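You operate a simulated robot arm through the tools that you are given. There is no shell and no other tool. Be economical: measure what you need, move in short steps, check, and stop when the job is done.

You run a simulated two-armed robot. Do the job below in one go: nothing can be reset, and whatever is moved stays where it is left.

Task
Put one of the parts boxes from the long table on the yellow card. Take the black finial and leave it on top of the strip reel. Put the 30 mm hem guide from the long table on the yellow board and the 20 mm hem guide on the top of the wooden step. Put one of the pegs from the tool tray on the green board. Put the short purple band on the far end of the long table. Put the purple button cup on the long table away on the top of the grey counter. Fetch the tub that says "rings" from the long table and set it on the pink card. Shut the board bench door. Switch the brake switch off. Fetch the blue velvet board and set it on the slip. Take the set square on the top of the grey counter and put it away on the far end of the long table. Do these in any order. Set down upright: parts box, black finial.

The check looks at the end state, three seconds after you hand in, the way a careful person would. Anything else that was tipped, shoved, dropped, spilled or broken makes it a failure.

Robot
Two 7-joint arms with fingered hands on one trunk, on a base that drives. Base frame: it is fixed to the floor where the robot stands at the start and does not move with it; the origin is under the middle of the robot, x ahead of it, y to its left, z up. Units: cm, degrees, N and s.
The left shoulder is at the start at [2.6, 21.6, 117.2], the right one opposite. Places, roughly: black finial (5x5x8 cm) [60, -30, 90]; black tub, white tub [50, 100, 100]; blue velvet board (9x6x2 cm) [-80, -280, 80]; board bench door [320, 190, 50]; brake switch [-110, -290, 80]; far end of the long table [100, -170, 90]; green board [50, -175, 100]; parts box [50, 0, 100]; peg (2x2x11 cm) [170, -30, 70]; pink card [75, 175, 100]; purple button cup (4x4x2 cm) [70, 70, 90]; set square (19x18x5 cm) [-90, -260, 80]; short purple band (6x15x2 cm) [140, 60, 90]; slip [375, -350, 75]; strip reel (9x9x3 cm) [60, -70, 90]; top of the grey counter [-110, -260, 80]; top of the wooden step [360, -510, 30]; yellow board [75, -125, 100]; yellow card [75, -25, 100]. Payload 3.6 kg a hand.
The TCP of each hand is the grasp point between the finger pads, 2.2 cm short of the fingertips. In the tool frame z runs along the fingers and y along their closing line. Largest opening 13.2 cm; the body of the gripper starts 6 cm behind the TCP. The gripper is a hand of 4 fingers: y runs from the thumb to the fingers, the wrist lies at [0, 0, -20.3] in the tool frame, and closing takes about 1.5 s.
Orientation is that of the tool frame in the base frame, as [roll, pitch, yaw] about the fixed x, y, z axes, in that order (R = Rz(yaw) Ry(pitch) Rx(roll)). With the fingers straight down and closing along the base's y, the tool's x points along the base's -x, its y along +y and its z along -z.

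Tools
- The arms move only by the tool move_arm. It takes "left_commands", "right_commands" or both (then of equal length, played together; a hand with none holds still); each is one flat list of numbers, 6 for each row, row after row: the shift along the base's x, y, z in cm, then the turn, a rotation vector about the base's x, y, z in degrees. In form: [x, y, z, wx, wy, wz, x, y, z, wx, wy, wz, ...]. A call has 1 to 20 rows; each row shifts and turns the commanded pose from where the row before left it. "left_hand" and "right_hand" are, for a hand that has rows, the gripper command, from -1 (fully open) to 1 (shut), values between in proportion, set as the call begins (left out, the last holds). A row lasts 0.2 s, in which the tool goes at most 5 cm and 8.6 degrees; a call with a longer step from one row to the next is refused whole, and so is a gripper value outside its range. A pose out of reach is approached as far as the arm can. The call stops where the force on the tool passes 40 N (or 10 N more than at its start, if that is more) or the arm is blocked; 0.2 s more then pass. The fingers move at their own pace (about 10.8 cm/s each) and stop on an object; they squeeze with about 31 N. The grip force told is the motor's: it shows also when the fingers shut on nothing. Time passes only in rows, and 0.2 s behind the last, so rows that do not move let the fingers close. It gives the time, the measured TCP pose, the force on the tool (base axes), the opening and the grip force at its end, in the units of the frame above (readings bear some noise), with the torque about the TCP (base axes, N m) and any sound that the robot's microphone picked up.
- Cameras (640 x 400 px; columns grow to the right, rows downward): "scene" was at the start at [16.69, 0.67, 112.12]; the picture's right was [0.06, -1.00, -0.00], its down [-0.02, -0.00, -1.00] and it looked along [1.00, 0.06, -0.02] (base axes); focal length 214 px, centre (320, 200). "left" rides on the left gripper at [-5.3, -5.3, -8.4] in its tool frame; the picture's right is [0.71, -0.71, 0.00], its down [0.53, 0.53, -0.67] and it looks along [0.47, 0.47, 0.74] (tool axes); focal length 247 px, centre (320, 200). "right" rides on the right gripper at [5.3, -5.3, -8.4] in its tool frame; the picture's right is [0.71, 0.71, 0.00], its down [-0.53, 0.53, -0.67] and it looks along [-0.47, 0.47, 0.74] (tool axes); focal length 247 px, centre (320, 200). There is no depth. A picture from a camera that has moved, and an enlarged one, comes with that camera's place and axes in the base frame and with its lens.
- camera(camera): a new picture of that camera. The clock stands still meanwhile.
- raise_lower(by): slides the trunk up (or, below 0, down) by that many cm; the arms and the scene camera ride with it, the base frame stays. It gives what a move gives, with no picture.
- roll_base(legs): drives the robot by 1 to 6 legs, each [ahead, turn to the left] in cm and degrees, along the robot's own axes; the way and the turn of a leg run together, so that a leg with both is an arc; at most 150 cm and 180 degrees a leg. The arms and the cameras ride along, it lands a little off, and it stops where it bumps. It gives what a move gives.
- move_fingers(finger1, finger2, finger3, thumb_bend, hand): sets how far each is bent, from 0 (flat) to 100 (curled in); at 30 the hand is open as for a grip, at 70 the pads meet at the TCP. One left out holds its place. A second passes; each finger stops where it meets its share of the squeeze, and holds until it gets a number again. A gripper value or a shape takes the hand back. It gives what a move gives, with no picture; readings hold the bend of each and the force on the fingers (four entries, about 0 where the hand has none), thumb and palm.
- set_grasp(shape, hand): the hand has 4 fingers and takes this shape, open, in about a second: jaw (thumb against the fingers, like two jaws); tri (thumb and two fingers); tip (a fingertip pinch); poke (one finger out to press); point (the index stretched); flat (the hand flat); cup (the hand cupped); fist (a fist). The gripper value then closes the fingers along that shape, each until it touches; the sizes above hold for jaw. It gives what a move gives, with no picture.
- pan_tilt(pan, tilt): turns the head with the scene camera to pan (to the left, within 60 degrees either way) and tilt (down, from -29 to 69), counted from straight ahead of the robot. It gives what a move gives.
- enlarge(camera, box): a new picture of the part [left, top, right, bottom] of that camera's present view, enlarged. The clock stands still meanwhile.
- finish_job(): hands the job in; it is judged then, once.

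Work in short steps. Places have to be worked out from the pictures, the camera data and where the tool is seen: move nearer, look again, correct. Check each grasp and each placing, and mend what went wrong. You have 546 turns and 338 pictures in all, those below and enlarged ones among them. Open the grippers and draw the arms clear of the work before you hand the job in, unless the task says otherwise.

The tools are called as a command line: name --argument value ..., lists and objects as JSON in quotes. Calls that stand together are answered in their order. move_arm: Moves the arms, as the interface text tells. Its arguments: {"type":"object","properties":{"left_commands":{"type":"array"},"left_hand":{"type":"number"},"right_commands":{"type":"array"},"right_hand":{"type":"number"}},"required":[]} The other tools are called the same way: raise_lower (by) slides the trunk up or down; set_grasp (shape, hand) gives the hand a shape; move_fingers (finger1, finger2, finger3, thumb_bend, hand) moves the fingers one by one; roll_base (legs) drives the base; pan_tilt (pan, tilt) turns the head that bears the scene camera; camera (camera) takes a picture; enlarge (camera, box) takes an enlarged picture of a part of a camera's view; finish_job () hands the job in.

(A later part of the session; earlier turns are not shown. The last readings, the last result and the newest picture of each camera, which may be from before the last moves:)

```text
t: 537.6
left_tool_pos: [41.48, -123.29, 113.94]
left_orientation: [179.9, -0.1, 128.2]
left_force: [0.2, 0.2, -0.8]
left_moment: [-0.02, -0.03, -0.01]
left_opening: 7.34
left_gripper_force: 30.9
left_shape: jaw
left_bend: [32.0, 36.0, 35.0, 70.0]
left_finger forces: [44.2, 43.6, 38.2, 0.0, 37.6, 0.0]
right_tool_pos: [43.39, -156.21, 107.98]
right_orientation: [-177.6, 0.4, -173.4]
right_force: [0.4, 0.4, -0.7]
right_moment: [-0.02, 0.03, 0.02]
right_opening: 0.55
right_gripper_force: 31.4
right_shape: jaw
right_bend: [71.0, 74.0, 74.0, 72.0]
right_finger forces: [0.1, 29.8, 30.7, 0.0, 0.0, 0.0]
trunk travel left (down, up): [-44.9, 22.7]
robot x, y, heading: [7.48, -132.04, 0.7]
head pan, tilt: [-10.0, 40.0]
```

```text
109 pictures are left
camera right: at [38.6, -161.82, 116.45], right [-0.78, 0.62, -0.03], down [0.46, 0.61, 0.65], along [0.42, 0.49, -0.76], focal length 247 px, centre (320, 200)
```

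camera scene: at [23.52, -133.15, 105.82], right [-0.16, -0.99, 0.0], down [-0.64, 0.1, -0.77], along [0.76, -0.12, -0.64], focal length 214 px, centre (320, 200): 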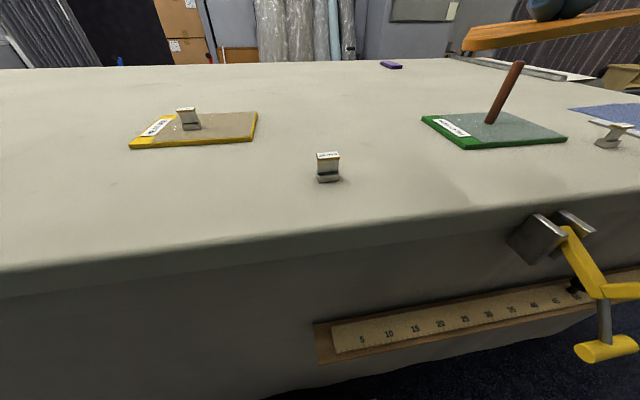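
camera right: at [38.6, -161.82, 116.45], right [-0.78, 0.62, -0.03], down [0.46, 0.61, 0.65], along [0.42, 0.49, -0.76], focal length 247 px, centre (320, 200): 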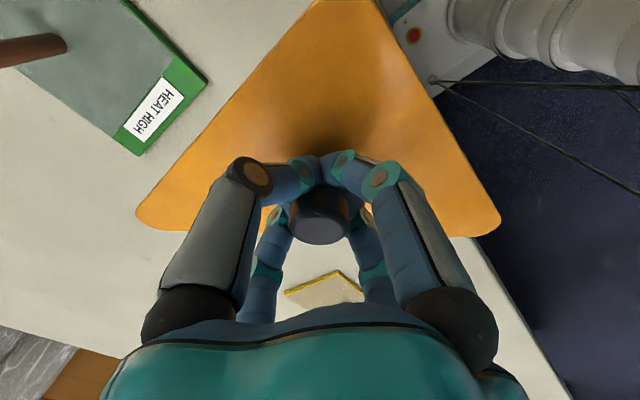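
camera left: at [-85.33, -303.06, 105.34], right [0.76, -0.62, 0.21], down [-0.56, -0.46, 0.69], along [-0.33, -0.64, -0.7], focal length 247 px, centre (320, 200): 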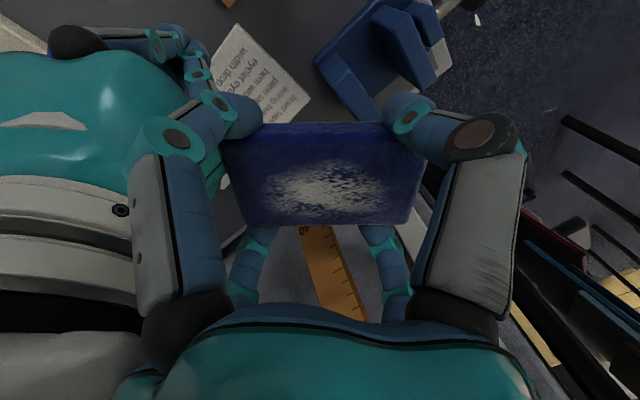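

There's a free strip y −161…−141. I carry the set square to TCP (62,−154) and lower it.

move_arm --right_commands '[4.6, 0.5, 0, 0, 0, 0, 4.6, 0.5, 0, 0, 0, 0, 4.6, 0.5, 0, 0, 0, 0, 4.6, 0.5, 0, 0, 0, 0, 0, 0, -3.5, 0, 0, 0, 0, 0, -3.5, 0, 0, 0]'

camera --camera "scene"

camera --camera "right"

```text
t: 539.0
left_tool_pos: [41.48, -123.33, 113.97]
left_orientation: [-180.0, -0.1, 128.2]
left_force: [0.1, 0.6, 0.1]
left_moment: [0.0, 0.0, -0.03]
left_opening: 7.36
left_gripper_force: 31.3
left_shape: jaw
left_bend: [32.0, 36.0, 35.0, 70.0]
left_finger forces: [44.1, 43.6, 38.2, 0.1, 37.6, 0.0]
right_tool_pos: [61.88, -154.16, 100.88]
right_orientation: [-177.5, 0.4, -173.6]
right_force: [0.5, -0.7, -2.2]
right_moment: [-0.03, 0.05, 0.01]
right_opening: 0.54
right_gripper_force: 31.2
right_shape: jaw
right_bend: [71.0, 74.0, 74.0, 72.0]
right_finger forces: [0.0, 29.8, 30.5, 0.0, 0.1, 0.1]
trunk travel left (down, up): [-44.9, 22.7]
robot x, y, heading: [7.15, -131.79, 0.6]
head pan, tilt: [-10.0, 40.0]
```

```text
108 pictures are left
camera scene: at [23.61, -133.14, 105.8], right [-0.16, -0.99, 0.0], down [-0.64, 0.1, -0.76], along [0.75, -0.12, -0.64], focal length 214 px, centre (320, 200)
```

scene: 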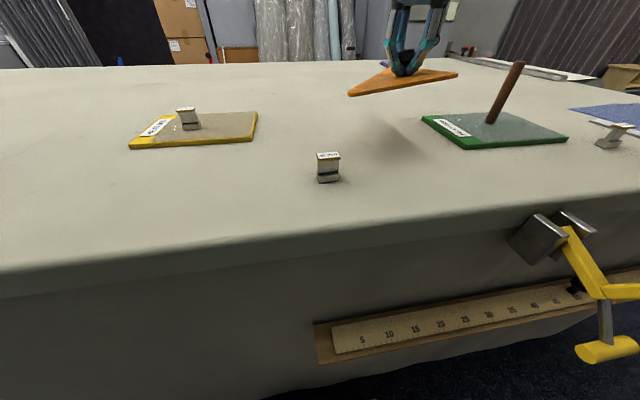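

```text
107 pictures are left
camera right: at [57.15, -159.74, 109.26], right [-0.78, 0.62, -0.03], down [0.46, 0.61, 0.65], along [0.42, 0.49, -0.76], focal length 247 px, centre (320, 200)
```

right: 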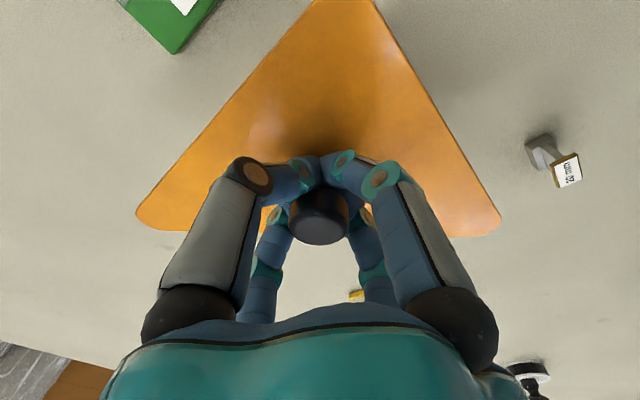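

Clear of guide and board. I lower it onto the table.

move_arm --right_commands '[0, 0, -3.5, 0, 0, 0, 0, 0, -3, 0, 0, 0, 0, 0, -1.2, 0, 0, 0]'

move_arm --right_commands '[0, 0, -0.5, 0, 0, 0, 0, 0, -0.4, 0, 0, 0]'

camera --camera "scene"

```text
t: 539.8
left_tool_pos: [41.63, -123.29, 114.0]
left_orientation: [180.0, -0.1, 128.2]
left_force: [-0.3, -0.2, 0.2]
left_moment: [0.02, 0.02, 0.0]
left_opening: 7.38
left_gripper_force: 31.3
left_shape: jaw
left_bend: [32.0, 36.0, 35.0, 70.0]
left_finger forces: [44.1, 43.6, 38.2, 0.0, 37.7, 0.1]
right_tool_pos: [61.82, -154.14, 93.28]
right_orientation: [-177.7, 0.3, -173.6]
right_force: [-0.3, -0.5, -0.9]
right_moment: [0.02, 0.02, -0.01]
right_opening: 0.56
right_gripper_force: 31.0
right_shape: jaw
right_bend: [71.0, 74.0, 74.0, 72.0]
right_finger forces: [0.0, 29.7, 30.5, 0.0, 0.0, 0.1]
trunk travel left (down, up): [-44.9, 22.7]
robot x, y, heading: [7.65, -132.01, 0.6]
head pan, tilt: [-10.0, 40.0]
```

```text
t: 540.4
left_tool_pos: [41.54, -123.34, 113.85]
left_orientation: [180.0, -0.1, 128.3]
left_force: [-0.2, 0.6, -0.6]
left_moment: [0.02, 0.01, -0.02]
left_opening: 7.37
left_gripper_force: 30.9
left_shape: jaw
left_bend: [32.0, 36.0, 35.0, 70.0]
left_finger forces: [44.1, 43.6, 38.3, 0.0, 37.7, 0.1]
right_tool_pos: [61.63, -154.27, 92.32]
right_orientation: [-177.6, 0.4, -173.4]
right_force: [0.6, 0.4, -2.1]
right_moment: [0.0, 0.05, 0.01]
right_opening: 0.53
right_gripper_force: 31.2
right_shape: jaw
right_bend: [71.0, 74.0, 74.0, 72.0]
right_finger forces: [0.1, 29.8, 30.6, 0.0, 0.0, 0.0]
trunk travel left (down, up): [-44.9, 22.7]
robot x, y, heading: [7.7, -131.66, 0.5]
head pan, tilt: [-10.0, 40.0]
```

```text
106 pictures are left
camera scene: at [23.54, -133.14, 105.81], right [-0.16, -0.99, 0.0], down [-0.64, 0.1, -0.77], along [0.76, -0.12, -0.64], focal length 214 px, centre (320, 200)
```

scene: 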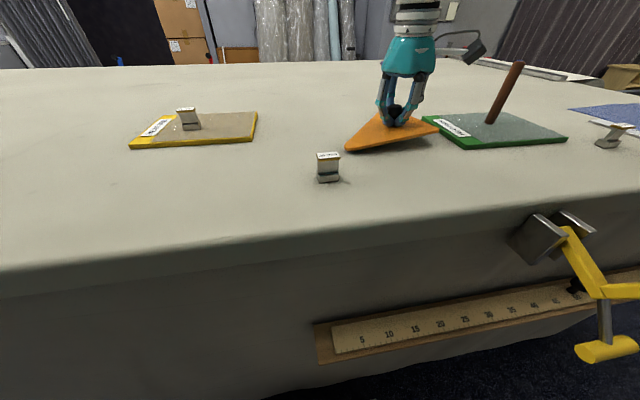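

The square's right tip looks very close to the green board. I zoom before setting down.

enlarge --camera "scene" --box '[330, 90, 480, 170]'

```text
4.27 times, centred on (405, 130) of scene
camera zoom: at [23.54, -133.14, 105.81], right [-0.16, -0.99, 0.0], down [-0.64, 0.1, -0.77], along [0.76, -0.12, -0.64], focal length 915 px, centre (-43, 499)
```

zoom: 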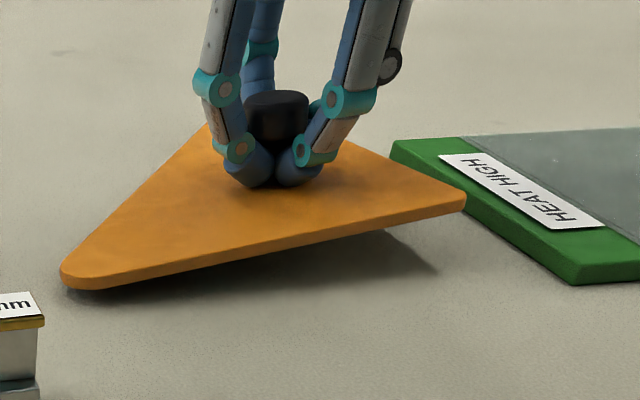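

The square is tilted in the grip with its −y corner up. I raise slightly, shift +2 in y, rotate +6° about x to level it, and lower again.

move_arm --right_commands '[0, 1, 0.8, 0, 0, 0, 0, 1, 0, 3, 0, 0, 0, 0, 0, 3.5, 0, 0]'

enlarge --camera "scene" --box '[330, 90, 480, 170]'

```text
t: 541.2
left_tool_pos: [41.48, -123.41, 113.99]
left_orientation: [-180.0, -0.2, 128.2]
left_force: [0.2, 0.4, -1.1]
left_moment: [0.0, 0.0, 0.02]
left_opening: 7.37
left_gripper_force: 31.4
left_shape: jaw
left_bend: [32.0, 36.0, 35.0, 70.0]
left_finger forces: [44.0, 43.7, 38.2, 0.0, 37.7, 0.0]
right_tool_pos: [61.5, -152.32, 93.17]
right_orientation: [175.9, 1.2, -173.6]
right_force: [-1.2, -0.1, -1.5]
right_moment: [0.01, 0.04, -0.01]
right_opening: 0.55
right_gripper_force: 31.3
right_shape: jaw
right_bend: [71.0, 74.0, 74.0, 72.0]
right_finger forces: [0.0, 29.7, 30.5, 0.1, 0.0, 0.0]
trunk travel left (down, up): [-44.9, 22.7]
robot x, y, heading: [7.6, -132.01, 0.6]
head pan, tilt: [-10.0, 40.0]
```

```text
4.27 times, centred on (405, 130) of scene
camera zoom: at [23.54, -133.16, 105.81], right [-0.16, -0.99, 0.0], down [-0.64, 0.1, -0.77], along [0.76, -0.12, -0.64], focal length 915 px, centre (-43, 499)
```

zoom: 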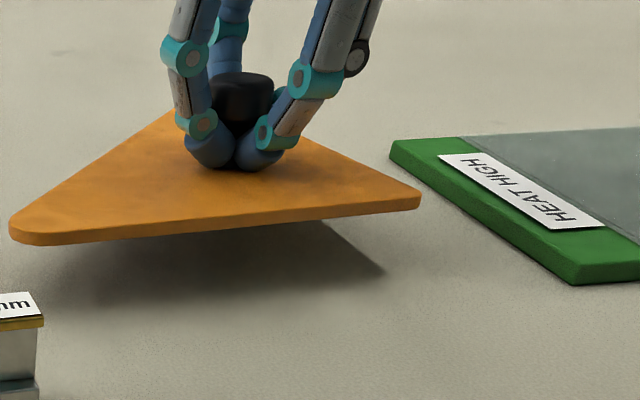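

Level now. I lower until contact.

move_arm --right_commands '[0, 0, -0.6, 0, 0, 0, 0, 0, -0.5, 0, 0, 0]'

move_arm --right_commands '[0, 0, -0.4, 0, 0, 0, 0, 0, -0.3, 0, 0, 0]'

enlarge --camera "scene" --box '[330, 90, 480, 170]'

```text
t: 541.8
left_tool_pos: [41.55, -123.4, 114.03]
left_orientation: [179.9, 0.0, 128.2]
left_force: [-0.5, 0.3, -0.8]
left_moment: [-0.02, -0.02, 0.01]
left_opening: 7.35
left_gripper_force: 31.4
left_shape: jaw
left_bend: [32.0, 36.0, 35.0, 70.0]
left_finger forces: [44.1, 43.5, 38.2, 0.0, 37.7, 0.0]
right_tool_pos: [61.69, -152.33, 92.0]
right_orientation: [175.9, 1.1, -173.6]
right_force: [-0.2, 0.3, -1.4]
right_moment: [0.0, 0.02, 0.01]
right_opening: 0.55
right_gripper_force: 31.4
right_shape: jaw
right_bend: [71.0, 74.0, 74.0, 72.0]
right_finger forces: [0.1, 29.8, 30.5, 0.1, 0.0, 0.1]
trunk travel left (down, up): [-44.9, 22.7]
robot x, y, heading: [7.41, -131.92, 0.8]
head pan, tilt: [-10.0, 40.0]
```

```text
t: 542.4
left_tool_pos: [41.63, -123.31, 114.02]
left_orientation: [-180.0, -0.1, 128.2]
left_force: [-0.1, -0.5, 0.3]
left_moment: [0.0, 0.02, -0.02]
left_opening: 7.34
left_gripper_force: 31.2
left_shape: jaw
left_bend: [32.0, 36.0, 35.0, 70.0]
left_finger forces: [44.1, 43.6, 38.2, 0.0, 37.7, 0.0]
right_tool_pos: [61.74, -152.25, 91.41]
right_orientation: [175.8, 1.0, -173.7]
right_force: [-1.4, 0.3, -0.8]
right_moment: [-0.07, -0.15, -0.04]
right_opening: 0.55
right_gripper_force: 31.0
right_shape: jaw
right_bend: [71.0, 74.0, 74.0, 72.0]
right_finger forces: [0.0, 30.2, 32.3, 0.1, 0.1, 0.1]
trunk travel left (down, up): [-44.9, 22.7]
robot x, y, heading: [7.63, -132.19, 0.7]
head pan, tilt: [-10.0, 40.0]
```

```text
4.27 times, centred on (405, 130) of scene
camera zoom: at [23.53, -133.14, 105.82], right [-0.16, -0.99, 0.0], down [-0.64, 0.1, -0.77], along [0.76, -0.12, -0.64], focal length 915 px, centre (-43, 499)
```

zoom: 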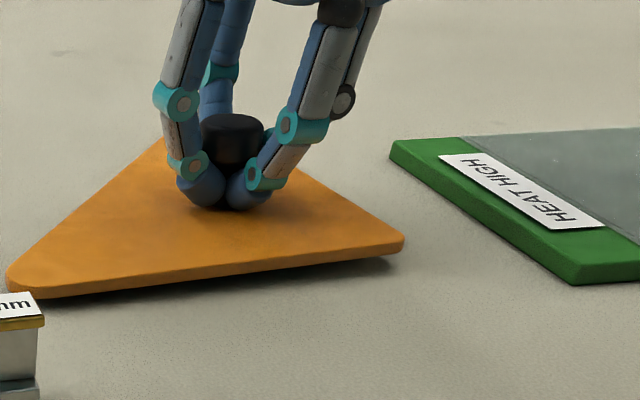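

It's resting on one side with the other under 1 cm up; I release and rise.

move_arm --right_commands '[0, 0, -0.2, 1.5, 0, 0, 0, 0, 0, 0, 0, 0, 0, 0, 0, 0, 0, 0]'

move_arm --right_commands '[0, 0, 0, 0, 0, 0, 0, 0, 0, 0, 0, 0, 0, 0, 0, 0, 0, 0, 0, 0, 0, 0, 0, 0, 0, 0, 2, 0, 0, 0, 0, 0, 4, 0, 0, 0, 0, 0, 4, -4, 0, 0, 0, 0, 3, -4, 0, 0]' --right_hand -0.2

camera --camera "scene"

camera --camera "right"

```text
t: 543.2
left_tool_pos: [41.54, -123.36, 114.0]
left_orientation: [-180.0, -0.1, 128.2]
left_force: [0.2, 0.7, 0.1]
left_moment: [-0.02, 0.03, 0.0]
left_opening: 7.36
left_gripper_force: 30.9
left_shape: jaw
left_bend: [32.0, 36.0, 35.0, 70.0]
left_finger forces: [44.1, 43.6, 38.2, 0.0, 37.7, 0.1]
right_tool_pos: [61.63, -152.22, 91.26]
right_orientation: [174.3, 1.3, -173.7]
right_force: [-0.4, -0.2, 0.4]
right_moment: [-0.11, -0.22, -0.08]
right_opening: 0.51
right_gripper_force: 30.9
right_shape: jaw
right_bend: [71.0, 74.0, 74.0, 72.0]
right_finger forces: [0.1, 30.3, 33.6, 0.0, 0.0, 0.0]
trunk travel left (down, up): [-44.9, 22.7]
robot x, y, heading: [7.45, -132.05, 0.5]
head pan, tilt: [-10.0, 40.0]
```

```text
t: 545.0
left_tool_pos: [41.53, -123.36, 113.96]
left_orientation: [-180.0, -0.1, 128.2]
left_force: [-0.5, 0.1, -1.7]
left_moment: [0.01, 0.0, -0.02]
left_opening: 7.36
left_gripper_force: 31.1
left_shape: jaw
left_bend: [32.0, 36.0, 35.0, 70.0]
left_finger forces: [44.2, 43.7, 38.2, 0.0, 37.7, 0.0]
right_tool_pos: [61.65, -152.28, 104.08]
right_orientation: [-177.5, 0.3, -173.7]
right_force: [0.2, -0.3, -0.1]
right_moment: [0.0, -0.01, 0.0]
right_opening: 7.88
right_gripper_force: 0.1
right_shape: jaw
right_bend: [32.0, 32.0, 32.0, 70.0]
right_finger forces: [0.0, 0.0, 0.0, 0.0, 0.0, 0.0]
trunk travel left (down, up): [-44.9, 22.7]
robot x, y, heading: [7.68, -131.87, 0.7]
head pan, tilt: [-10.0, 40.0]
```

```text
102 pictures are left
camera scene: at [23.51, -133.11, 105.82], right [-0.16, -0.99, 0.0], down [-0.64, 0.1, -0.77], along [0.76, -0.12, -0.64], focal length 214 px, centre (320, 200)
```

scene: 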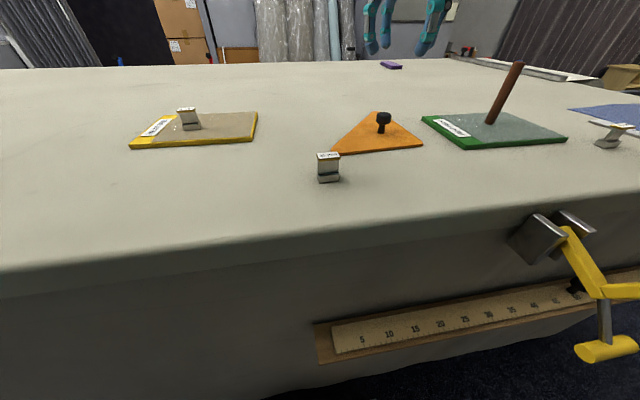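

```text
101 pictures are left
camera right: at [57.02, -157.79, 112.47], right [-0.78, 0.62, -0.03], down [0.46, 0.61, 0.65], along [0.42, 0.49, -0.76], focal length 247 px, centre (320, 200)
```

right: 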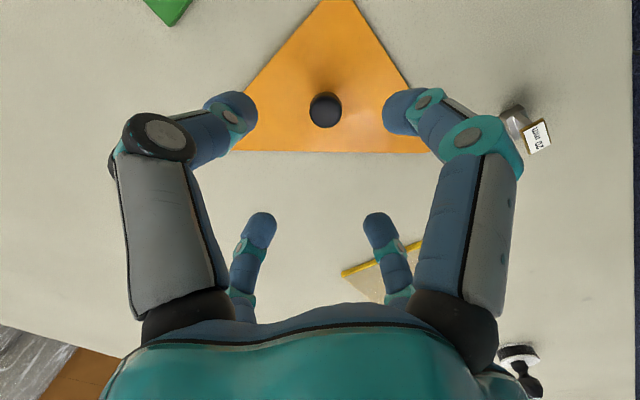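

The set square lies flat. Next the 20 mm guide at (48.8,−138.3): I move the left hand aside and bring the right hand over it.

move_arm --left_commands '[0, 4, 0, 0, 0, 0, 0, 4, 0, 0, 0, 0, 0, 4, 0, 0, 0, 0, 0, 0, 0, 0, 0, 0]' --right_commands '[-3.2, 3.5, 0, 0, 0, 0, -3.2, 3.5, 0, 0, 0, 0, -3.2, 3.5, -1, 0, 0, 0, -3.3, 3.5, -1, 0, 0, 0]'

camera --camera "right"

```text
t: 546.0
left_tool_pos: [41.41, -111.58, 113.76]
left_orientation: [180.0, -0.1, 128.2]
left_force: [0.2, -0.3, -1.2]
left_moment: [0.01, 0.03, -0.01]
left_opening: 7.37
left_gripper_force: 30.9
left_shape: jaw
left_bend: [32.0, 36.0, 35.0, 70.0]
left_finger forces: [44.1, 43.6, 38.3, 0.1, 37.8, 0.0]
right_tool_pos: [48.74, -138.32, 101.88]
right_orientation: [-177.6, 0.5, -173.7]
right_force: [-0.3, 0.0, 0.8]
right_moment: [0.01, 0.03, 0.01]
right_opening: 7.89
right_gripper_force: 0.1
right_shape: jaw
right_bend: [32.0, 32.0, 32.0, 70.0]
right_finger forces: [0.1, 0.0, 0.0, 0.1, 0.0, 0.1]
trunk travel left (down, up): [-44.9, 22.7]
robot x, y, heading: [7.28, -132.14, 0.8]
head pan, tilt: [-10.0, 40.0]
```

```text
100 pictures are left
camera right: at [44.01, -143.98, 110.34], right [-0.78, 0.62, -0.03], down [0.46, 0.61, 0.65], along [0.43, 0.49, -0.76], focal length 247 px, centre (320, 200)
```

right: 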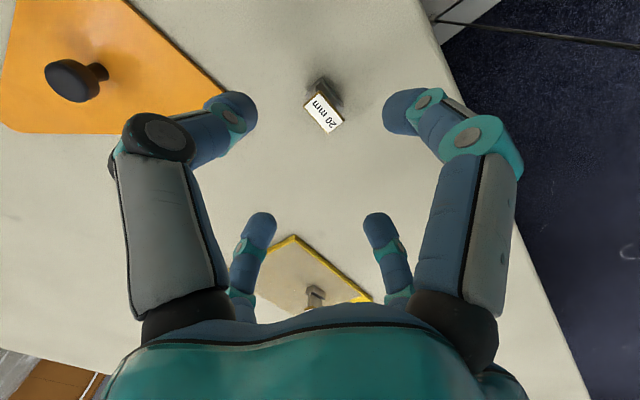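

Centred over the 20 mm guide. I lower to z 91 and close.

move_arm --right_commands '[0, -0.3, -4, -2.4, 0, 0, 0, 0, -4, 0, 0, 0, 0, 0, -2.9, 0, 0, 0]'

camera --camera "right"

move_arm --right_commands '[0, 0, 0, 0, 0, 0, 0, 0, 0, 0, 0, 0, 0, 0, 0, 0, 0, 0, 0, 0, 0, 0, 0, 0, 0, 0, 0, 0, 0, 0]' --right_hand 1

move_arm --right_commands '[0, 0, 1, 0, 0, 0, 0, 0, 3, 0, 0, 0, 0, 0, 4, 0, 0, 0, 0, -1, 4, 0, 0, 0, 0, -3, 3, 0, 0, 0, 0, -4, 2, 0, 0, 0, 0, -4, 0, 0, 0, 0, 0, -4, 0, 0, 0, 0]'

camera --camera "right"

```text
t: 546.8
left_tool_pos: [41.36, -111.82, 113.9]
left_orientation: [180.0, -0.1, 128.2]
left_force: [-0.1, 0.6, -0.3]
left_moment: [0.04, -0.02, -0.03]
left_opening: 7.35
left_gripper_force: 31.3
left_shape: jaw
left_bend: [32.0, 36.0, 35.0, 70.0]
left_finger forces: [44.1, 43.6, 38.2, 0.1, 37.7, 0.1]
right_tool_pos: [48.53, -138.46, 91.11]
right_orientation: [-175.4, 0.1, -173.7]
right_force: [1.2, 0.6, 0.2]
right_moment: [0.03, -0.01, 0.02]
right_opening: 7.87
right_gripper_force: 0.0
right_shape: jaw
right_bend: [32.0, 32.0, 32.0, 70.0]
right_finger forces: [0.1, 0.0, 0.1, 0.0, 0.1, 0.0]
trunk travel left (down, up): [-44.9, 22.7]
robot x, y, heading: [7.39, -131.91, 0.6]
head pan, tilt: [-10.0, 40.0]
```

```text
99 pictures are left
camera right: at [43.9, -143.78, 99.82], right [-0.78, 0.62, -0.06], down [0.46, 0.63, 0.62], along [0.43, 0.46, -0.78], focal length 247 px, centre (320, 200)
```

right: 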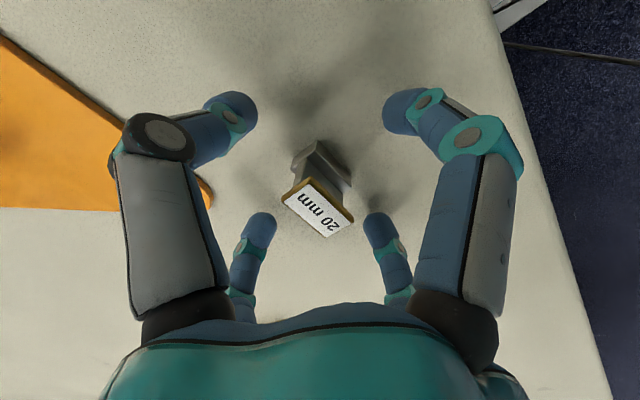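

```text
t: 548.0
left_tool_pos: [41.36, -111.64, 113.74]
left_orientation: [-179.9, -0.1, 128.1]
left_force: [0.9, -0.5, -0.6]
left_moment: [0.03, -0.01, -0.02]
left_opening: 7.34
left_gripper_force: 31.0
left_shape: jaw
left_bend: [32.0, 36.0, 35.0, 70.0]
left_finger forces: [44.1, 43.6, 38.2, 0.1, 37.6, 0.0]
right_tool_pos: [48.65, -138.49, 91.25]
right_orientation: [-175.3, 0.1, -173.5]
right_force: [0.5, 0.2, 2.9]
right_moment: [0.02, -0.03, -0.03]
right_opening: 1.95
right_gripper_force: 31.2
right_shape: jaw
right_bend: [74.0, 77.0, 75.0, 70.0]
right_finger forces: [28.7, 27.0, 30.6, 0.1, 27.1, 0.1]
trunk travel left (down, up): [-44.9, 22.7]
robot x, y, heading: [7.65, -131.84, 0.8]
head pan, tilt: [-10.0, 40.0]
```

```text
t: 549.8
left_tool_pos: [41.41, -111.81, 113.85]
left_orientation: [180.0, -0.1, 128.3]
left_force: [1.1, -0.1, -2.0]
left_moment: [-0.01, -0.03, -0.02]
left_opening: 7.34
left_gripper_force: 31.1
left_shape: jaw
left_bend: [32.0, 36.0, 35.0, 70.0]
left_finger forces: [44.1, 43.6, 38.1, 0.0, 37.8, 0.0]
right_tool_pos: [48.61, -154.55, 108.47]
right_orientation: [-175.3, 0.1, -173.5]
right_force: [-0.1, -0.1, 0.8]
right_moment: [0.02, 0.01, -0.01]
right_opening: 1.93
right_gripper_force: 31.3
right_shape: jaw
right_bend: [73.0, 77.0, 74.0, 70.0]
right_finger forces: [28.3, 26.9, 28.0, 0.1, 27.2, 0.0]
trunk travel left (down, up): [-44.9, 22.7]
robot x, y, heading: [7.52, -132.15, 0.8]
head pan, tilt: [-10.0, 40.0]
```

```text
98 pictures are left
camera right: at [43.91, -159.84, 117.14], right [-0.78, 0.62, -0.06], down [0.46, 0.64, 0.62], along [0.42, 0.46, -0.78], focal length 247 px, centre (320, 200)
```

right: 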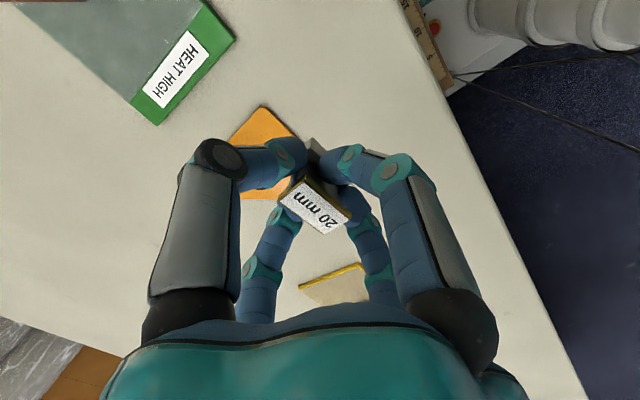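

Guide held. I back off and travel: down the front aisle and then east toward the slip.

roll_base --legs '[[-17, 0], [0, -42]]'

roll_base --legs '[[0, -46]]'

roll_base --legs '[[150, 0]]'

roll_base --legs '[[45, 0], [0, 40]]'

roll_base --legs '[[0, 45]]'

pan_tilt --pan 0 --tilt 15

camera --camera "scene"

```text
t: 553.2
left_tool_pos: [29.33, -139.76, 113.76]
left_orientation: [-180.0, -0.1, 86.3]
left_force: [-0.7, 0.3, -1.1]
left_moment: [0.0, 0.01, 0.02]
left_opening: 7.35
left_gripper_force: 30.8
left_shape: jaw
left_bend: [32.0, 36.0, 35.0, 70.0]
left_finger forces: [43.6, 42.8, 37.7, 0.0, 37.2, 0.0]
right_tool_pos: [6.21, -176.54, 108.33]
right_orientation: [-175.3, 0.2, 144.5]
right_force: [0.4, -0.4, -1.5]
right_moment: [-0.05, 0.02, -0.03]
right_opening: 1.94
right_gripper_force: 31.3
right_shape: jaw
right_bend: [74.0, 77.0, 74.0, 70.0]
right_finger forces: [27.7, 26.8, 27.7, 0.1, 27.2, 0.0]
trunk travel left (down, up): [-44.9, 22.7]
robot x, y, heading: [-7.66, -129.7, -41.0]
head pan, tilt: [-10.0, 40.0]
```

```text
t: 556.2
left_tool_pos: [8.83, -163.9, 113.97]
left_orientation: [179.9, -0.2, 37.8]
left_force: [-0.6, -0.2, -0.2]
left_moment: [-0.01, -0.05, 0.03]
left_opening: 7.34
left_gripper_force: 31.1
left_shape: jaw
left_bend: [32.0, 36.0, 35.0, 70.0]
left_finger forces: [42.9, 42.5, 37.9, 0.0, 37.2, 0.0]
right_tool_pos: [-33.86, -170.76, 108.55]
right_orientation: [-175.5, 0.3, 95.9]
right_force: [-0.4, 0.9, -0.2]
right_moment: [0.02, -0.02, 0.01]
right_opening: 1.91
right_gripper_force: 31.1
right_shape: jaw
right_bend: [73.0, 77.0, 74.0, 70.0]
right_finger forces: [27.4, 27.1, 26.9, 0.1, 27.9, 0.0]
trunk travel left (down, up): [-44.9, 22.7]
robot x, y, heading: [-3.54, -129.89, -88.8]
head pan, tilt: [-10.0, 40.0]
stopped in leg 1: the robot was blocked; the commanded pose is now the measured one
```

```text
t: 563.8
left_tool_pos: [12.49, -316.94, 113.96]
left_orientation: [180.0, 0.0, 38.0]
left_force: [0.9, -1.6, -0.9]
left_moment: [0.01, 0.01, -0.03]
left_opening: 7.35
left_gripper_force: 31.4
left_shape: jaw
left_bend: [32.0, 36.0, 35.0, 70.0]
left_finger forces: [43.1, 42.5, 38.0, 0.1, 37.3, 0.0]
right_tool_pos: [-30.21, -323.83, 108.57]
right_orientation: [-175.3, 0.3, 96.1]
right_force: [-0.6, -0.6, 0.4]
right_moment: [-0.04, 0.0, 0.01]
right_opening: 1.92
right_gripper_force: 31.0
right_shape: jaw
right_bend: [73.0, 77.0, 74.0, 70.0]
right_finger forces: [27.6, 27.0, 26.9, 0.0, 27.9, 0.0]
trunk travel left (down, up): [-44.9, 22.7]
robot x, y, heading: [-0.41, -282.24, -88.7]
head pan, tilt: [-10.0, 40.0]
```

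```text
t: 568.3
left_tool_pos: [32.32, -345.69, 114.09]
left_orientation: [179.9, -0.1, 77.3]
left_force: [-0.1, -0.1, -0.9]
left_moment: [-0.01, 0.0, -0.01]
left_opening: 7.31
left_gripper_force: 30.5
left_shape: jaw
left_bend: [32.0, 36.0, 35.0, 70.0]
left_finger forces: [42.7, 42.1, 37.5, 0.0, 36.9, 0.0]
right_tool_pos: [3.63, -378.11, 108.46]
right_orientation: [-175.3, 0.2, 135.5]
right_force: [0.1, -0.5, -2.1]
right_moment: [-0.02, -0.01, -0.01]
right_opening: 1.91
right_gripper_force: 31.2
right_shape: jaw
right_bend: [74.0, 77.0, 74.0, 70.0]
right_finger forces: [27.1, 27.0, 26.7, 0.0, 27.8, 0.0]
trunk travel left (down, up): [-44.9, 22.7]
robot x, y, heading: [-1.71, -329.37, -49.5]
head pan, tilt: [-10.0, 40.0]
```

```text
t: 570.8
left_tool_pos: [34.41, -317.1, 114.06]
left_orientation: [179.9, 0.0, 122.1]
left_force: [0.4, 0.5, -1.6]
left_moment: [-0.04, 0.0, 0.04]
left_opening: 7.31
left_gripper_force: 31.4
left_shape: jaw
left_bend: [32.0, 36.0, 35.0, 70.0]
left_finger forces: [42.2, 41.6, 37.1, 0.1, 36.5, 0.0]
right_tool_pos: [36.84, -360.31, 108.55]
right_orientation: [-175.2, 0.1, -179.7]
right_force: [-0.8, -0.4, 0.1]
right_moment: [0.0, 0.01, 0.02]
right_opening: 1.91
right_gripper_force: 30.9
right_shape: jaw
right_bend: [74.0, 77.0, 74.0, 70.0]
right_finger forces: [26.8, 27.0, 26.4, 0.0, 27.9, 0.1]
trunk travel left (down, up): [-44.9, 22.7]
robot x, y, heading: [-1.62, -333.04, -5.2]
head pan, tilt: [-10.0, 40.0]
```

```text
t: 571.7
left_tool_pos: [34.44, -317.2, 114.07]
left_orientation: [180.0, -0.2, 122.1]
left_force: [-0.5, 0.2, -0.4]
left_moment: [-0.01, 0.0, 0.0]
left_opening: 7.3
left_gripper_force: 31.4
left_shape: jaw
left_bend: [32.0, 36.0, 35.0, 70.0]
left_finger forces: [42.3, 41.7, 37.2, 0.0, 36.5, 0.1]
right_tool_pos: [36.85, -360.4, 108.76]
right_orientation: [-175.3, 0.1, -179.7]
right_force: [-0.3, 0.1, -0.6]
right_moment: [-0.02, -0.02, -0.03]
right_opening: 1.9
right_gripper_force: 31.3
right_shape: jaw
right_bend: [73.0, 77.0, 74.0, 70.0]
right_finger forces: [27.0, 27.4, 26.2, 0.0, 27.7, 0.0]
trunk travel left (down, up): [-44.9, 22.7]
robot x, y, heading: [-1.78, -333.0, -5.1]
head pan, tilt: [0.0, 15.0]
```

```text
97 pictures are left
camera scene: at [15.39, -334.53, 109.76], right [-0.09, -1.0, 0.0], down [-0.26, 0.02, -0.97], along [0.96, -0.09, -0.26], focal length 214 px, centre (320, 200)
```

scene: 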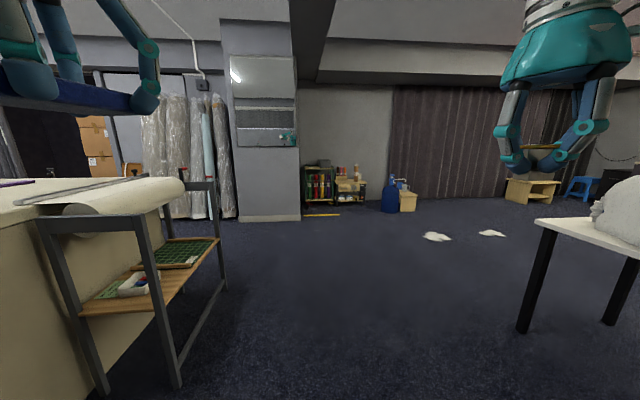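

The slip should be on the trolley beyond the pillar near (375,−350). I drive east along y≈−345.

roll_base --legs '[[0, -2], [145, 0]]'

roll_base --legs '[[110, 0]]'

camera --camera "scene"

```text
t: 579.3
left_tool_pos: [179.75, -337.31, 114.1]
left_orientation: [180.0, -0.1, 119.7]
left_force: [0.5, -0.6, -0.2]
left_moment: [0.01, 0.01, 0.02]
left_opening: 7.34
left_gripper_force: 30.7
left_shape: jaw
left_bend: [32.0, 36.0, 35.0, 70.0]
left_finger forces: [42.3, 41.7, 37.2, 0.0, 36.7, 0.0]
right_tool_pos: [180.48, -380.66, 108.72]
right_orientation: [-175.4, 0.1, 177.9]
right_force: [-0.3, 0.0, 0.2]
right_moment: [-0.03, 0.02, -0.01]
right_opening: 1.9
right_gripper_force: 31.1
right_shape: jaw
right_bend: [74.0, 77.0, 74.0, 70.0]
right_finger forces: [27.1, 27.4, 26.2, 0.1, 27.6, 0.1]
trunk travel left (down, up): [-44.9, 22.7]
robot x, y, heading: [143.41, -351.85, -7.4]
head pan, tilt: [0.0, 15.0]
```

```text
t: 585.0
left_tool_pos: [290.53, -352.2, 114.18]
left_orientation: [-180.0, -0.1, 119.5]
left_force: [-0.6, -0.1, -0.7]
left_moment: [0.0, -0.02, -0.01]
left_opening: 7.31
left_gripper_force: 31.0
left_shape: jaw
left_bend: [32.0, 36.0, 35.0, 70.0]
left_finger forces: [42.3, 41.7, 37.4, 0.0, 36.7, 0.0]
right_tool_pos: [291.11, -395.35, 108.74]
right_orientation: [-175.3, 0.1, 177.7]
right_force: [0.2, -0.7, -0.4]
right_moment: [-0.02, -0.01, 0.0]
right_opening: 1.91
right_gripper_force: 31.0
right_shape: jaw
right_bend: [74.0, 77.0, 74.0, 70.0]
right_finger forces: [27.1, 27.3, 26.2, 0.0, 27.7, 0.1]
trunk travel left (down, up): [-44.9, 22.7]
robot x, y, heading: [254.26, -366.51, -7.5]
head pan, tilt: [0.0, 15.0]
```

```text
96 pictures are left
camera scene: at [270.77, -368.71, 109.76], right [-0.13, -0.99, 0.0], down [-0.26, 0.03, -0.97], along [0.96, -0.13, -0.26], focal length 214 px, centre (320, 200)
```

scene: 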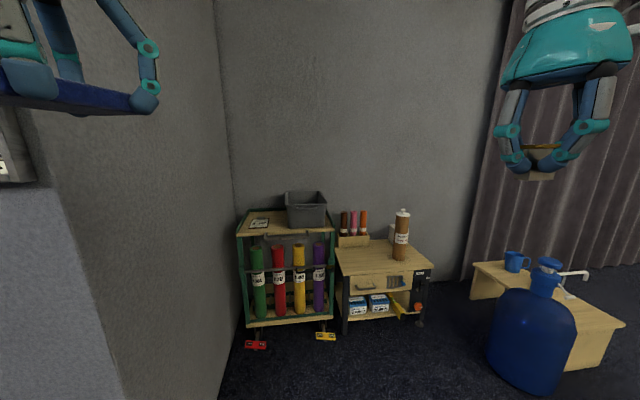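

The trolley top carries a slip beside a grey bin; the low wooden step with a blue mug is to the right. I zoom on both.

enlarge --camera "scene" --box '[225, 180, 345, 260]'

enlarge --camera "scene" --box '[440, 230, 640, 390]'

```text
5.00 times, centred on (285, 220) of scene
camera zoom: at [270.77, -368.71, 109.76], right [-0.13, -0.99, 0.0], down [-0.26, 0.03, -0.97], along [0.96, -0.13, -0.26], focal length 1072 px, centre (495, 100)
```

zoom: 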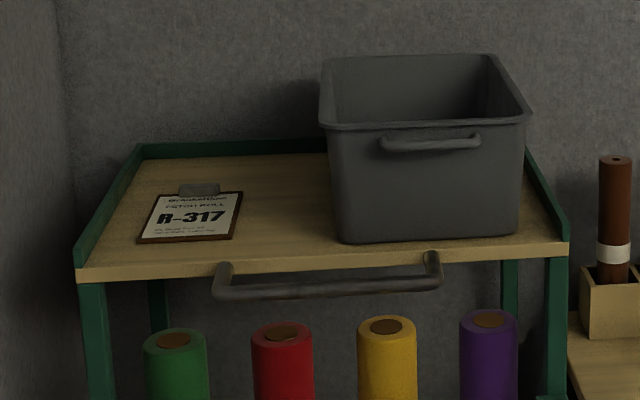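

```text
2.50 times, centred on (540, 310) of scene
camera zoom: at [270.77, -368.71, 109.76], right [-0.13, -0.99, 0.0], down [-0.26, 0.03, -0.97], along [0.96, -0.13, -0.26], focal length 536 px, centre (-230, -75)
```

zoom: 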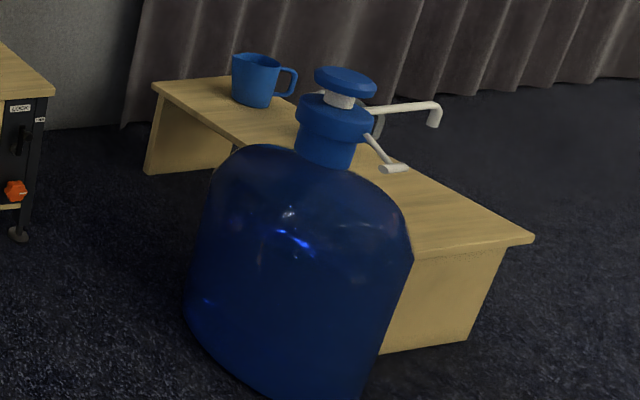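

The slip (R-317) is at about (382,−351) on the trolley top (z≈67). I drive to about (332,−376) and turn slightly left.

roll_base --legs '[[77, 0], [0, 18]]'

pan_tilt --pan 10 --tilt 45

camera --camera "scene"

camera --camera "left"

```text
t: 586.6
left_tool_pos: [300.95, -353.49, 114.06]
left_orientation: [-179.8, -0.6, 120.3]
left_force: [0.3, 0.5, -1.1]
left_moment: [-0.04, 0.03, 0.02]
left_opening: 7.33
left_gripper_force: 30.9
left_shape: jaw
left_bend: [32.0, 36.0, 35.0, 70.0]
left_finger forces: [42.3, 41.7, 37.4, 0.0, 36.6, 0.0]
right_tool_pos: [301.5, -397.12, 109.3]
right_orientation: [-175.5, 0.7, 177.6]
right_force: [0.0, 0.1, -0.6]
right_moment: [0.01, 0.03, 0.02]
right_opening: 1.95
right_gripper_force: 31.1
right_shape: jaw
right_bend: [73.0, 77.0, 74.0, 70.0]
right_finger forces: [27.3, 27.5, 26.2, 0.0, 27.7, 0.0]
trunk travel left (down, up): [-44.9, 22.7]
robot x, y, heading: [265.35, -367.69, -7.3]
head pan, tilt: [0.0, 15.0]
stopped in leg 1: the robot was blocked; the commanded pose is now the measured one
```

```text
t: 587.5
left_tool_pos: [300.89, -353.45, 114.21]
left_orientation: [-179.9, -0.5, 120.1]
left_force: [-0.4, 0.0, -0.2]
left_moment: [-0.01, 0.01, -0.01]
left_opening: 7.31
left_gripper_force: 31.4
left_shape: jaw
left_bend: [32.0, 36.0, 35.0, 70.0]
left_finger forces: [42.3, 41.6, 37.2, 0.1, 36.5, 0.0]
right_tool_pos: [301.57, -397.03, 109.27]
right_orientation: [-175.4, 0.8, 177.8]
right_force: [-0.2, 0.1, -1.2]
right_moment: [0.03, 0.0, -0.01]
right_opening: 1.91
right_gripper_force: 30.8
right_shape: jaw
right_bend: [73.0, 77.0, 74.0, 70.0]
right_finger forces: [27.3, 27.4, 26.3, 0.0, 27.6, 0.0]
trunk travel left (down, up): [-44.9, 22.7]
robot x, y, heading: [265.02, -368.15, -7.5]
head pan, tilt: [10.0, 45.0]
```

```text
93 pictures are left
camera scene: at [279.92, -368.68, 105.32], right [0.05, -1.0, 0.0], down [-0.7, -0.03, -0.72], along [0.72, 0.03, -0.7], focal length 214 px, centre (320, 200)
```

scene: 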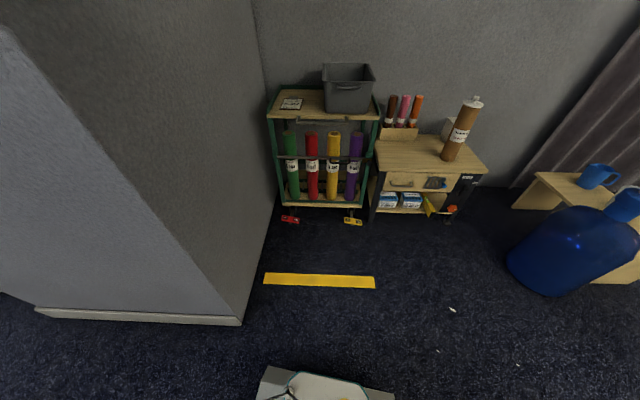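

```text
92 pictures are left
camera left: at [299.1, -360.76, 122.71], right [-0.97, 0.26, 0.01], down [0.19, 0.71, 0.67], along [0.17, 0.65, -0.74], focal length 247 px, centre (320, 200)
```

left: 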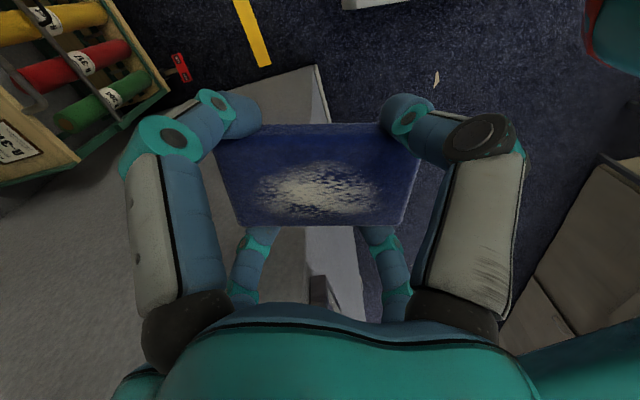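

The left elbow touched the pillar corner (308,−332). I swing wider: down to y≈−390 before going forward.

roll_base --legs '[[-6, 0], [0, -30]]'

roll_base --legs '[[38, 0], [0, 36]]'

roll_base --legs '[[42, 0], [0, 24]]'

camera --camera "scene"

camera --camera "left"

```text
t: 590.0
left_tool_pos: [298.52, -373.91, 113.63]
left_orientation: [-179.2, -0.9, 88.5]
left_force: [1.0, -0.8, -0.4]
left_moment: [-0.03, 0.01, 0.03]
left_opening: 7.3
left_gripper_force: 30.7
left_shape: jaw
left_bend: [32.0, 36.0, 35.0, 70.0]
left_finger forces: [41.9, 41.3, 37.0, 0.0, 36.2, 0.0]
right_tool_pos: [276.06, -411.28, 108.89]
right_orientation: [-175.2, 0.0, 146.2]
right_force: [-0.7, 0.5, -1.2]
right_moment: [-0.01, 0.03, 0.0]
right_opening: 1.92
right_gripper_force: 31.0
right_shape: jaw
right_bend: [74.0, 77.0, 74.0, 70.0]
right_finger forces: [26.6, 27.2, 25.9, 0.0, 27.6, 0.1]
trunk travel left (down, up): [-44.9, 22.7]
robot x, y, heading: [260.12, -366.26, -39.0]
head pan, tilt: [10.0, 45.0]
```

```text
t: 594.2
left_tool_pos: [326.37, -374.94, 113.69]
left_orientation: [-179.2, -1.0, 123.8]
left_force: [-0.4, 0.5, -0.3]
left_moment: [-0.01, 0.02, -0.02]
left_opening: 7.29
left_gripper_force: 31.0
left_shape: jaw
left_bend: [33.0, 36.0, 35.0, 70.0]
left_finger forces: [41.7, 41.2, 36.9, 0.0, 36.1, 0.1]
right_tool_pos: [329.94, -418.42, 108.75]
right_orientation: [-175.3, 0.0, -178.5]
right_force: [0.0, 1.1, -0.8]
right_moment: [-0.01, 0.0, -0.01]
right_opening: 1.89
right_gripper_force: 31.1
right_shape: jaw
right_bend: [75.0, 77.0, 75.0, 70.0]
right_finger forces: [26.1, 28.1, 29.9, 0.1, 28.8, 0.1]
trunk travel left (down, up): [-44.9, 22.7]
robot x, y, heading: [290.37, -393.56, -4.3]
head pan, tilt: [10.0, 45.0]
```

```text
t: 598.0
left_tool_pos: [355.48, -364.58, 113.77]
left_orientation: [-179.3, -0.9, 149.0]
left_force: [0.8, 0.1, -0.3]
left_moment: [0.03, 0.06, 0.0]
left_opening: 7.27
left_gripper_force: 31.0
left_shape: jaw
left_bend: [33.0, 36.0, 35.0, 70.0]
left_finger forces: [41.4, 40.8, 36.6, 0.0, 36.0, 0.0]
right_tool_pos: [377.06, -402.47, 109.05]
right_orientation: [-175.2, 0.0, -153.4]
right_force: [-0.5, 0.0, 0.2]
right_moment: [0.02, 0.04, 0.01]
right_opening: 1.89
right_gripper_force: 30.6
right_shape: jaw
right_bend: [75.0, 77.0, 75.0, 70.0]
right_finger forces: [26.0, 28.1, 29.3, 0.0, 28.5, 0.0]
trunk travel left (down, up): [-44.9, 22.7]
robot x, y, heading: [331.73, -398.51, 20.8]
head pan, tilt: [10.0, 45.0]
```

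```text
91 pictures are left
camera scene: at [345.95, -391.58, 105.09], right [0.51, -0.86, 0.0], down [-0.61, -0.36, -0.71], along [0.61, 0.36, -0.71], focal length 214 px, centre (320, 200)
```

scene: 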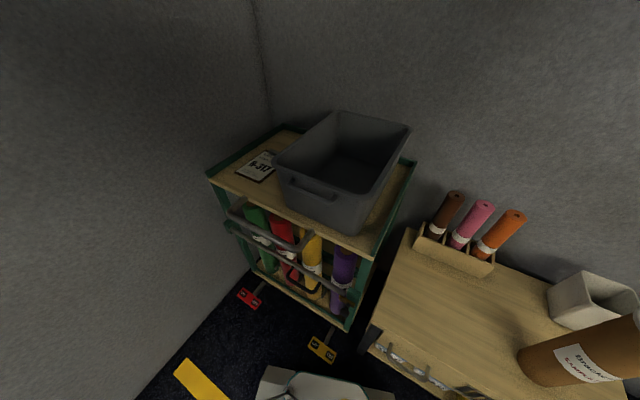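

```text
90 pictures are left
camera left: at [357.58, -371.79, 122.29], right [-0.97, -0.24, 0.02], down [-0.17, 0.72, 0.67], along [-0.18, 0.65, -0.74], focal length 247 px, centre (320, 200)
```

left: 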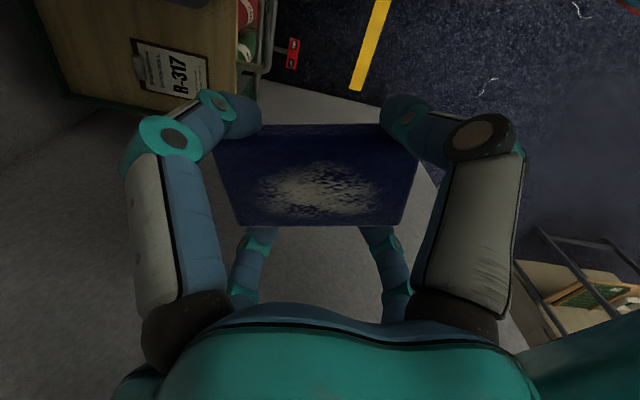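

The slip's centre triangulates to about (381.5,−351,68). I roll 6 cm forward and lower the trunk 22 cm.

roll_base --legs '[[6, 0]]'

raise_lower --by -22

camera --camera "scene"

camera --camera "left"

```text
t: 598.9
left_tool_pos: [358.58, -363.3, 113.93]
left_orientation: [-179.3, -0.8, 148.9]
left_force: [-1.0, -0.1, -0.4]
left_moment: [0.01, -0.02, -0.01]
left_opening: 7.28
left_gripper_force: 31.2
left_shape: jaw
left_bend: [33.0, 36.0, 35.0, 70.0]
left_finger forces: [41.6, 40.9, 36.7, 0.1, 36.0, 0.1]
right_tool_pos: [380.16, -401.31, 109.08]
right_orientation: [-175.2, 0.1, -153.7]
right_force: [-0.6, 0.9, -0.1]
right_moment: [-0.04, -0.01, 0.0]
right_opening: 1.88
right_gripper_force: 30.8
right_shape: jaw
right_bend: [75.0, 77.0, 75.0, 70.0]
right_finger forces: [26.1, 28.1, 29.1, 0.0, 28.6, 0.1]
trunk travel left (down, up): [-44.9, 22.7]
robot x, y, heading: [334.97, -397.31, 21.1]
head pan, tilt: [10.0, 45.0]
stopped in leg 1: the robot was blocked; the commanded pose is now the measured one
```

```text
t: 601.3
left_tool_pos: [358.57, -363.3, 91.89]
left_orientation: [-179.2, -0.8, 148.9]
left_force: [0.4, -0.1, -1.7]
left_moment: [0.0, -0.03, -0.01]
left_opening: 7.26
left_gripper_force: 31.3
left_shape: jaw
left_bend: [33.0, 36.0, 35.0, 70.0]
left_finger forces: [41.7, 41.0, 36.7, 0.1, 35.9, 0.0]
right_tool_pos: [380.15, -401.26, 87.23]
right_orientation: [-175.1, 0.0, -153.6]
right_force: [0.1, 0.3, -0.4]
right_moment: [-0.03, -0.02, -0.01]
right_opening: 1.88
right_gripper_force: 30.4
right_shape: jaw
right_bend: [75.0, 77.0, 75.0, 70.0]
right_finger forces: [26.1, 28.2, 29.2, 0.0, 28.6, 0.0]
trunk travel left (down, up): [-22.9, 44.7]
robot x, y, heading: [334.8, -397.44, 20.6]
head pan, tilt: [10.0, 45.0]
```

```text
89 pictures are left
camera scene: at [349.37, -390.31, 82.3], right [0.51, -0.86, 0.0], down [-0.61, -0.36, -0.71], along [0.61, 0.36, -0.71], focal length 214 px, centre (320, 200)
```

scene: 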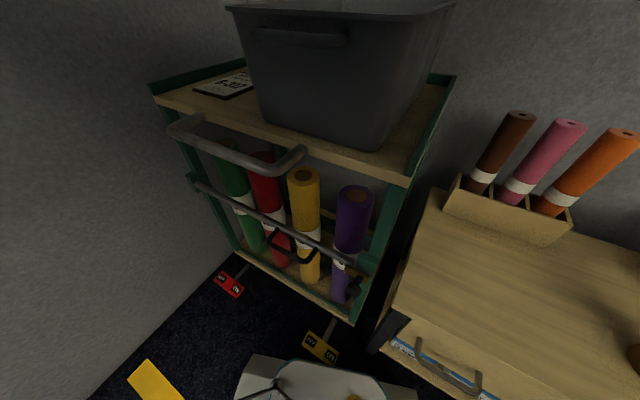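

```text
88 pictures are left
camera left: at [360.65, -370.65, 100.5], right [-0.97, -0.24, 0.02], down [-0.17, 0.72, 0.67], along [-0.17, 0.65, -0.74], focal length 247 px, centre (320, 200)
```

left: 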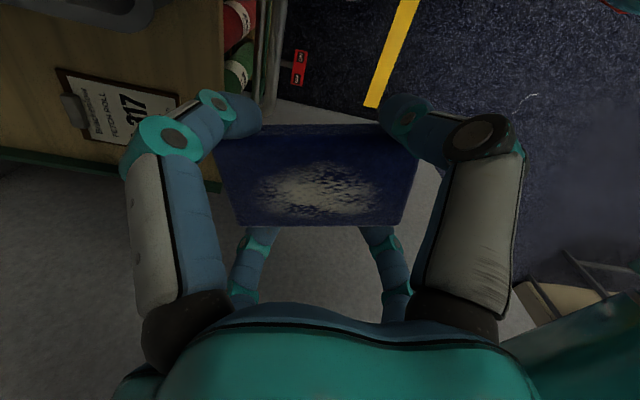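

The base stopped against the clearance limit here, but with the trunk lowered the reach should suffice. I move the velvet board over the slip.

move_arm --left_commands '[4, 2, 0, 0, 0, 0, 4, 2, 0, 0, 0, 0, 4, 2, 0, 0, 0, 0, 4, 2, 0, 0, 0, 0, 4, 2, 0, 0, 0, 0, 3.5, 1.8, 0, 0, 0, 0]'

camera --camera "left"

camera --camera "scene"

```text
t: 602.7
left_tool_pos: [381.89, -351.72, 91.67]
left_orientation: [-179.4, -1.0, 148.8]
left_force: [0.1, -1.0, 0.2]
left_moment: [-0.02, -0.01, 0.01]
left_opening: 7.26
left_gripper_force: 31.1
left_shape: jaw
left_bend: [33.0, 36.0, 35.0, 70.0]
left_finger forces: [41.6, 41.0, 37.0, 0.0, 36.2, 0.0]
right_tool_pos: [380.18, -401.31, 87.01]
right_orientation: [-175.3, -0.1, -153.6]
right_force: [0.3, -0.5, -0.8]
right_moment: [0.05, -0.01, -0.01]
right_opening: 1.89
right_gripper_force: 30.6
right_shape: jaw
right_bend: [75.0, 77.0, 75.0, 70.0]
right_finger forces: [26.1, 28.2, 29.0, 0.1, 28.7, 0.1]
trunk travel left (down, up): [-22.9, 44.7]
robot x, y, heading: [334.8, -397.13, 21.0]
head pan, tilt: [10.0, 45.0]
```

```text
87 pictures are left
camera left: at [383.97, -359.04, 100.24], right [-0.97, -0.24, 0.02], down [-0.16, 0.72, 0.67], along [-0.17, 0.65, -0.74], focal length 247 px, centre (320, 200)
```

left: 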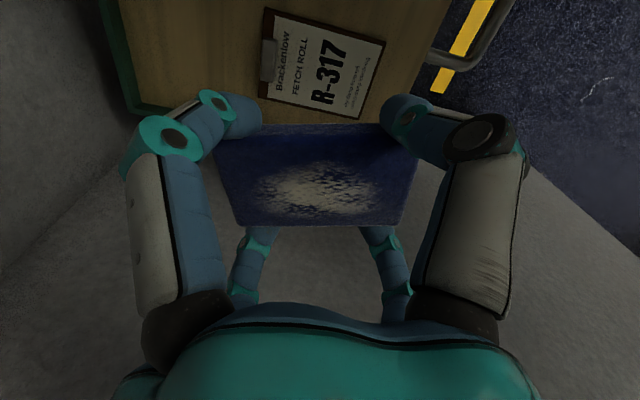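

```text
86 pictures are left
camera scene: at [349.42, -390.3, 82.28], right [0.51, -0.86, 0.0], down [-0.61, -0.36, -0.71], along [0.61, 0.36, -0.71], focal length 214 px, centre (320, 200)
```

scene: 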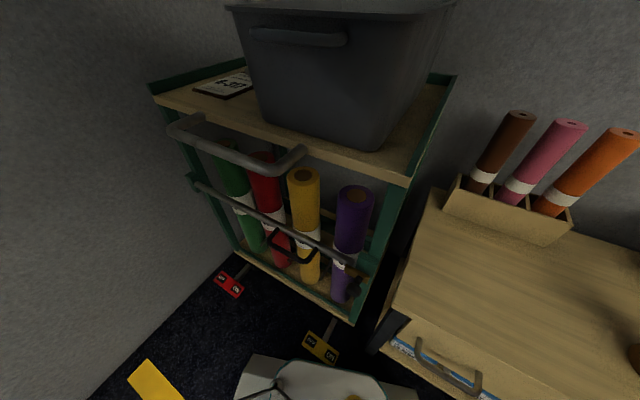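

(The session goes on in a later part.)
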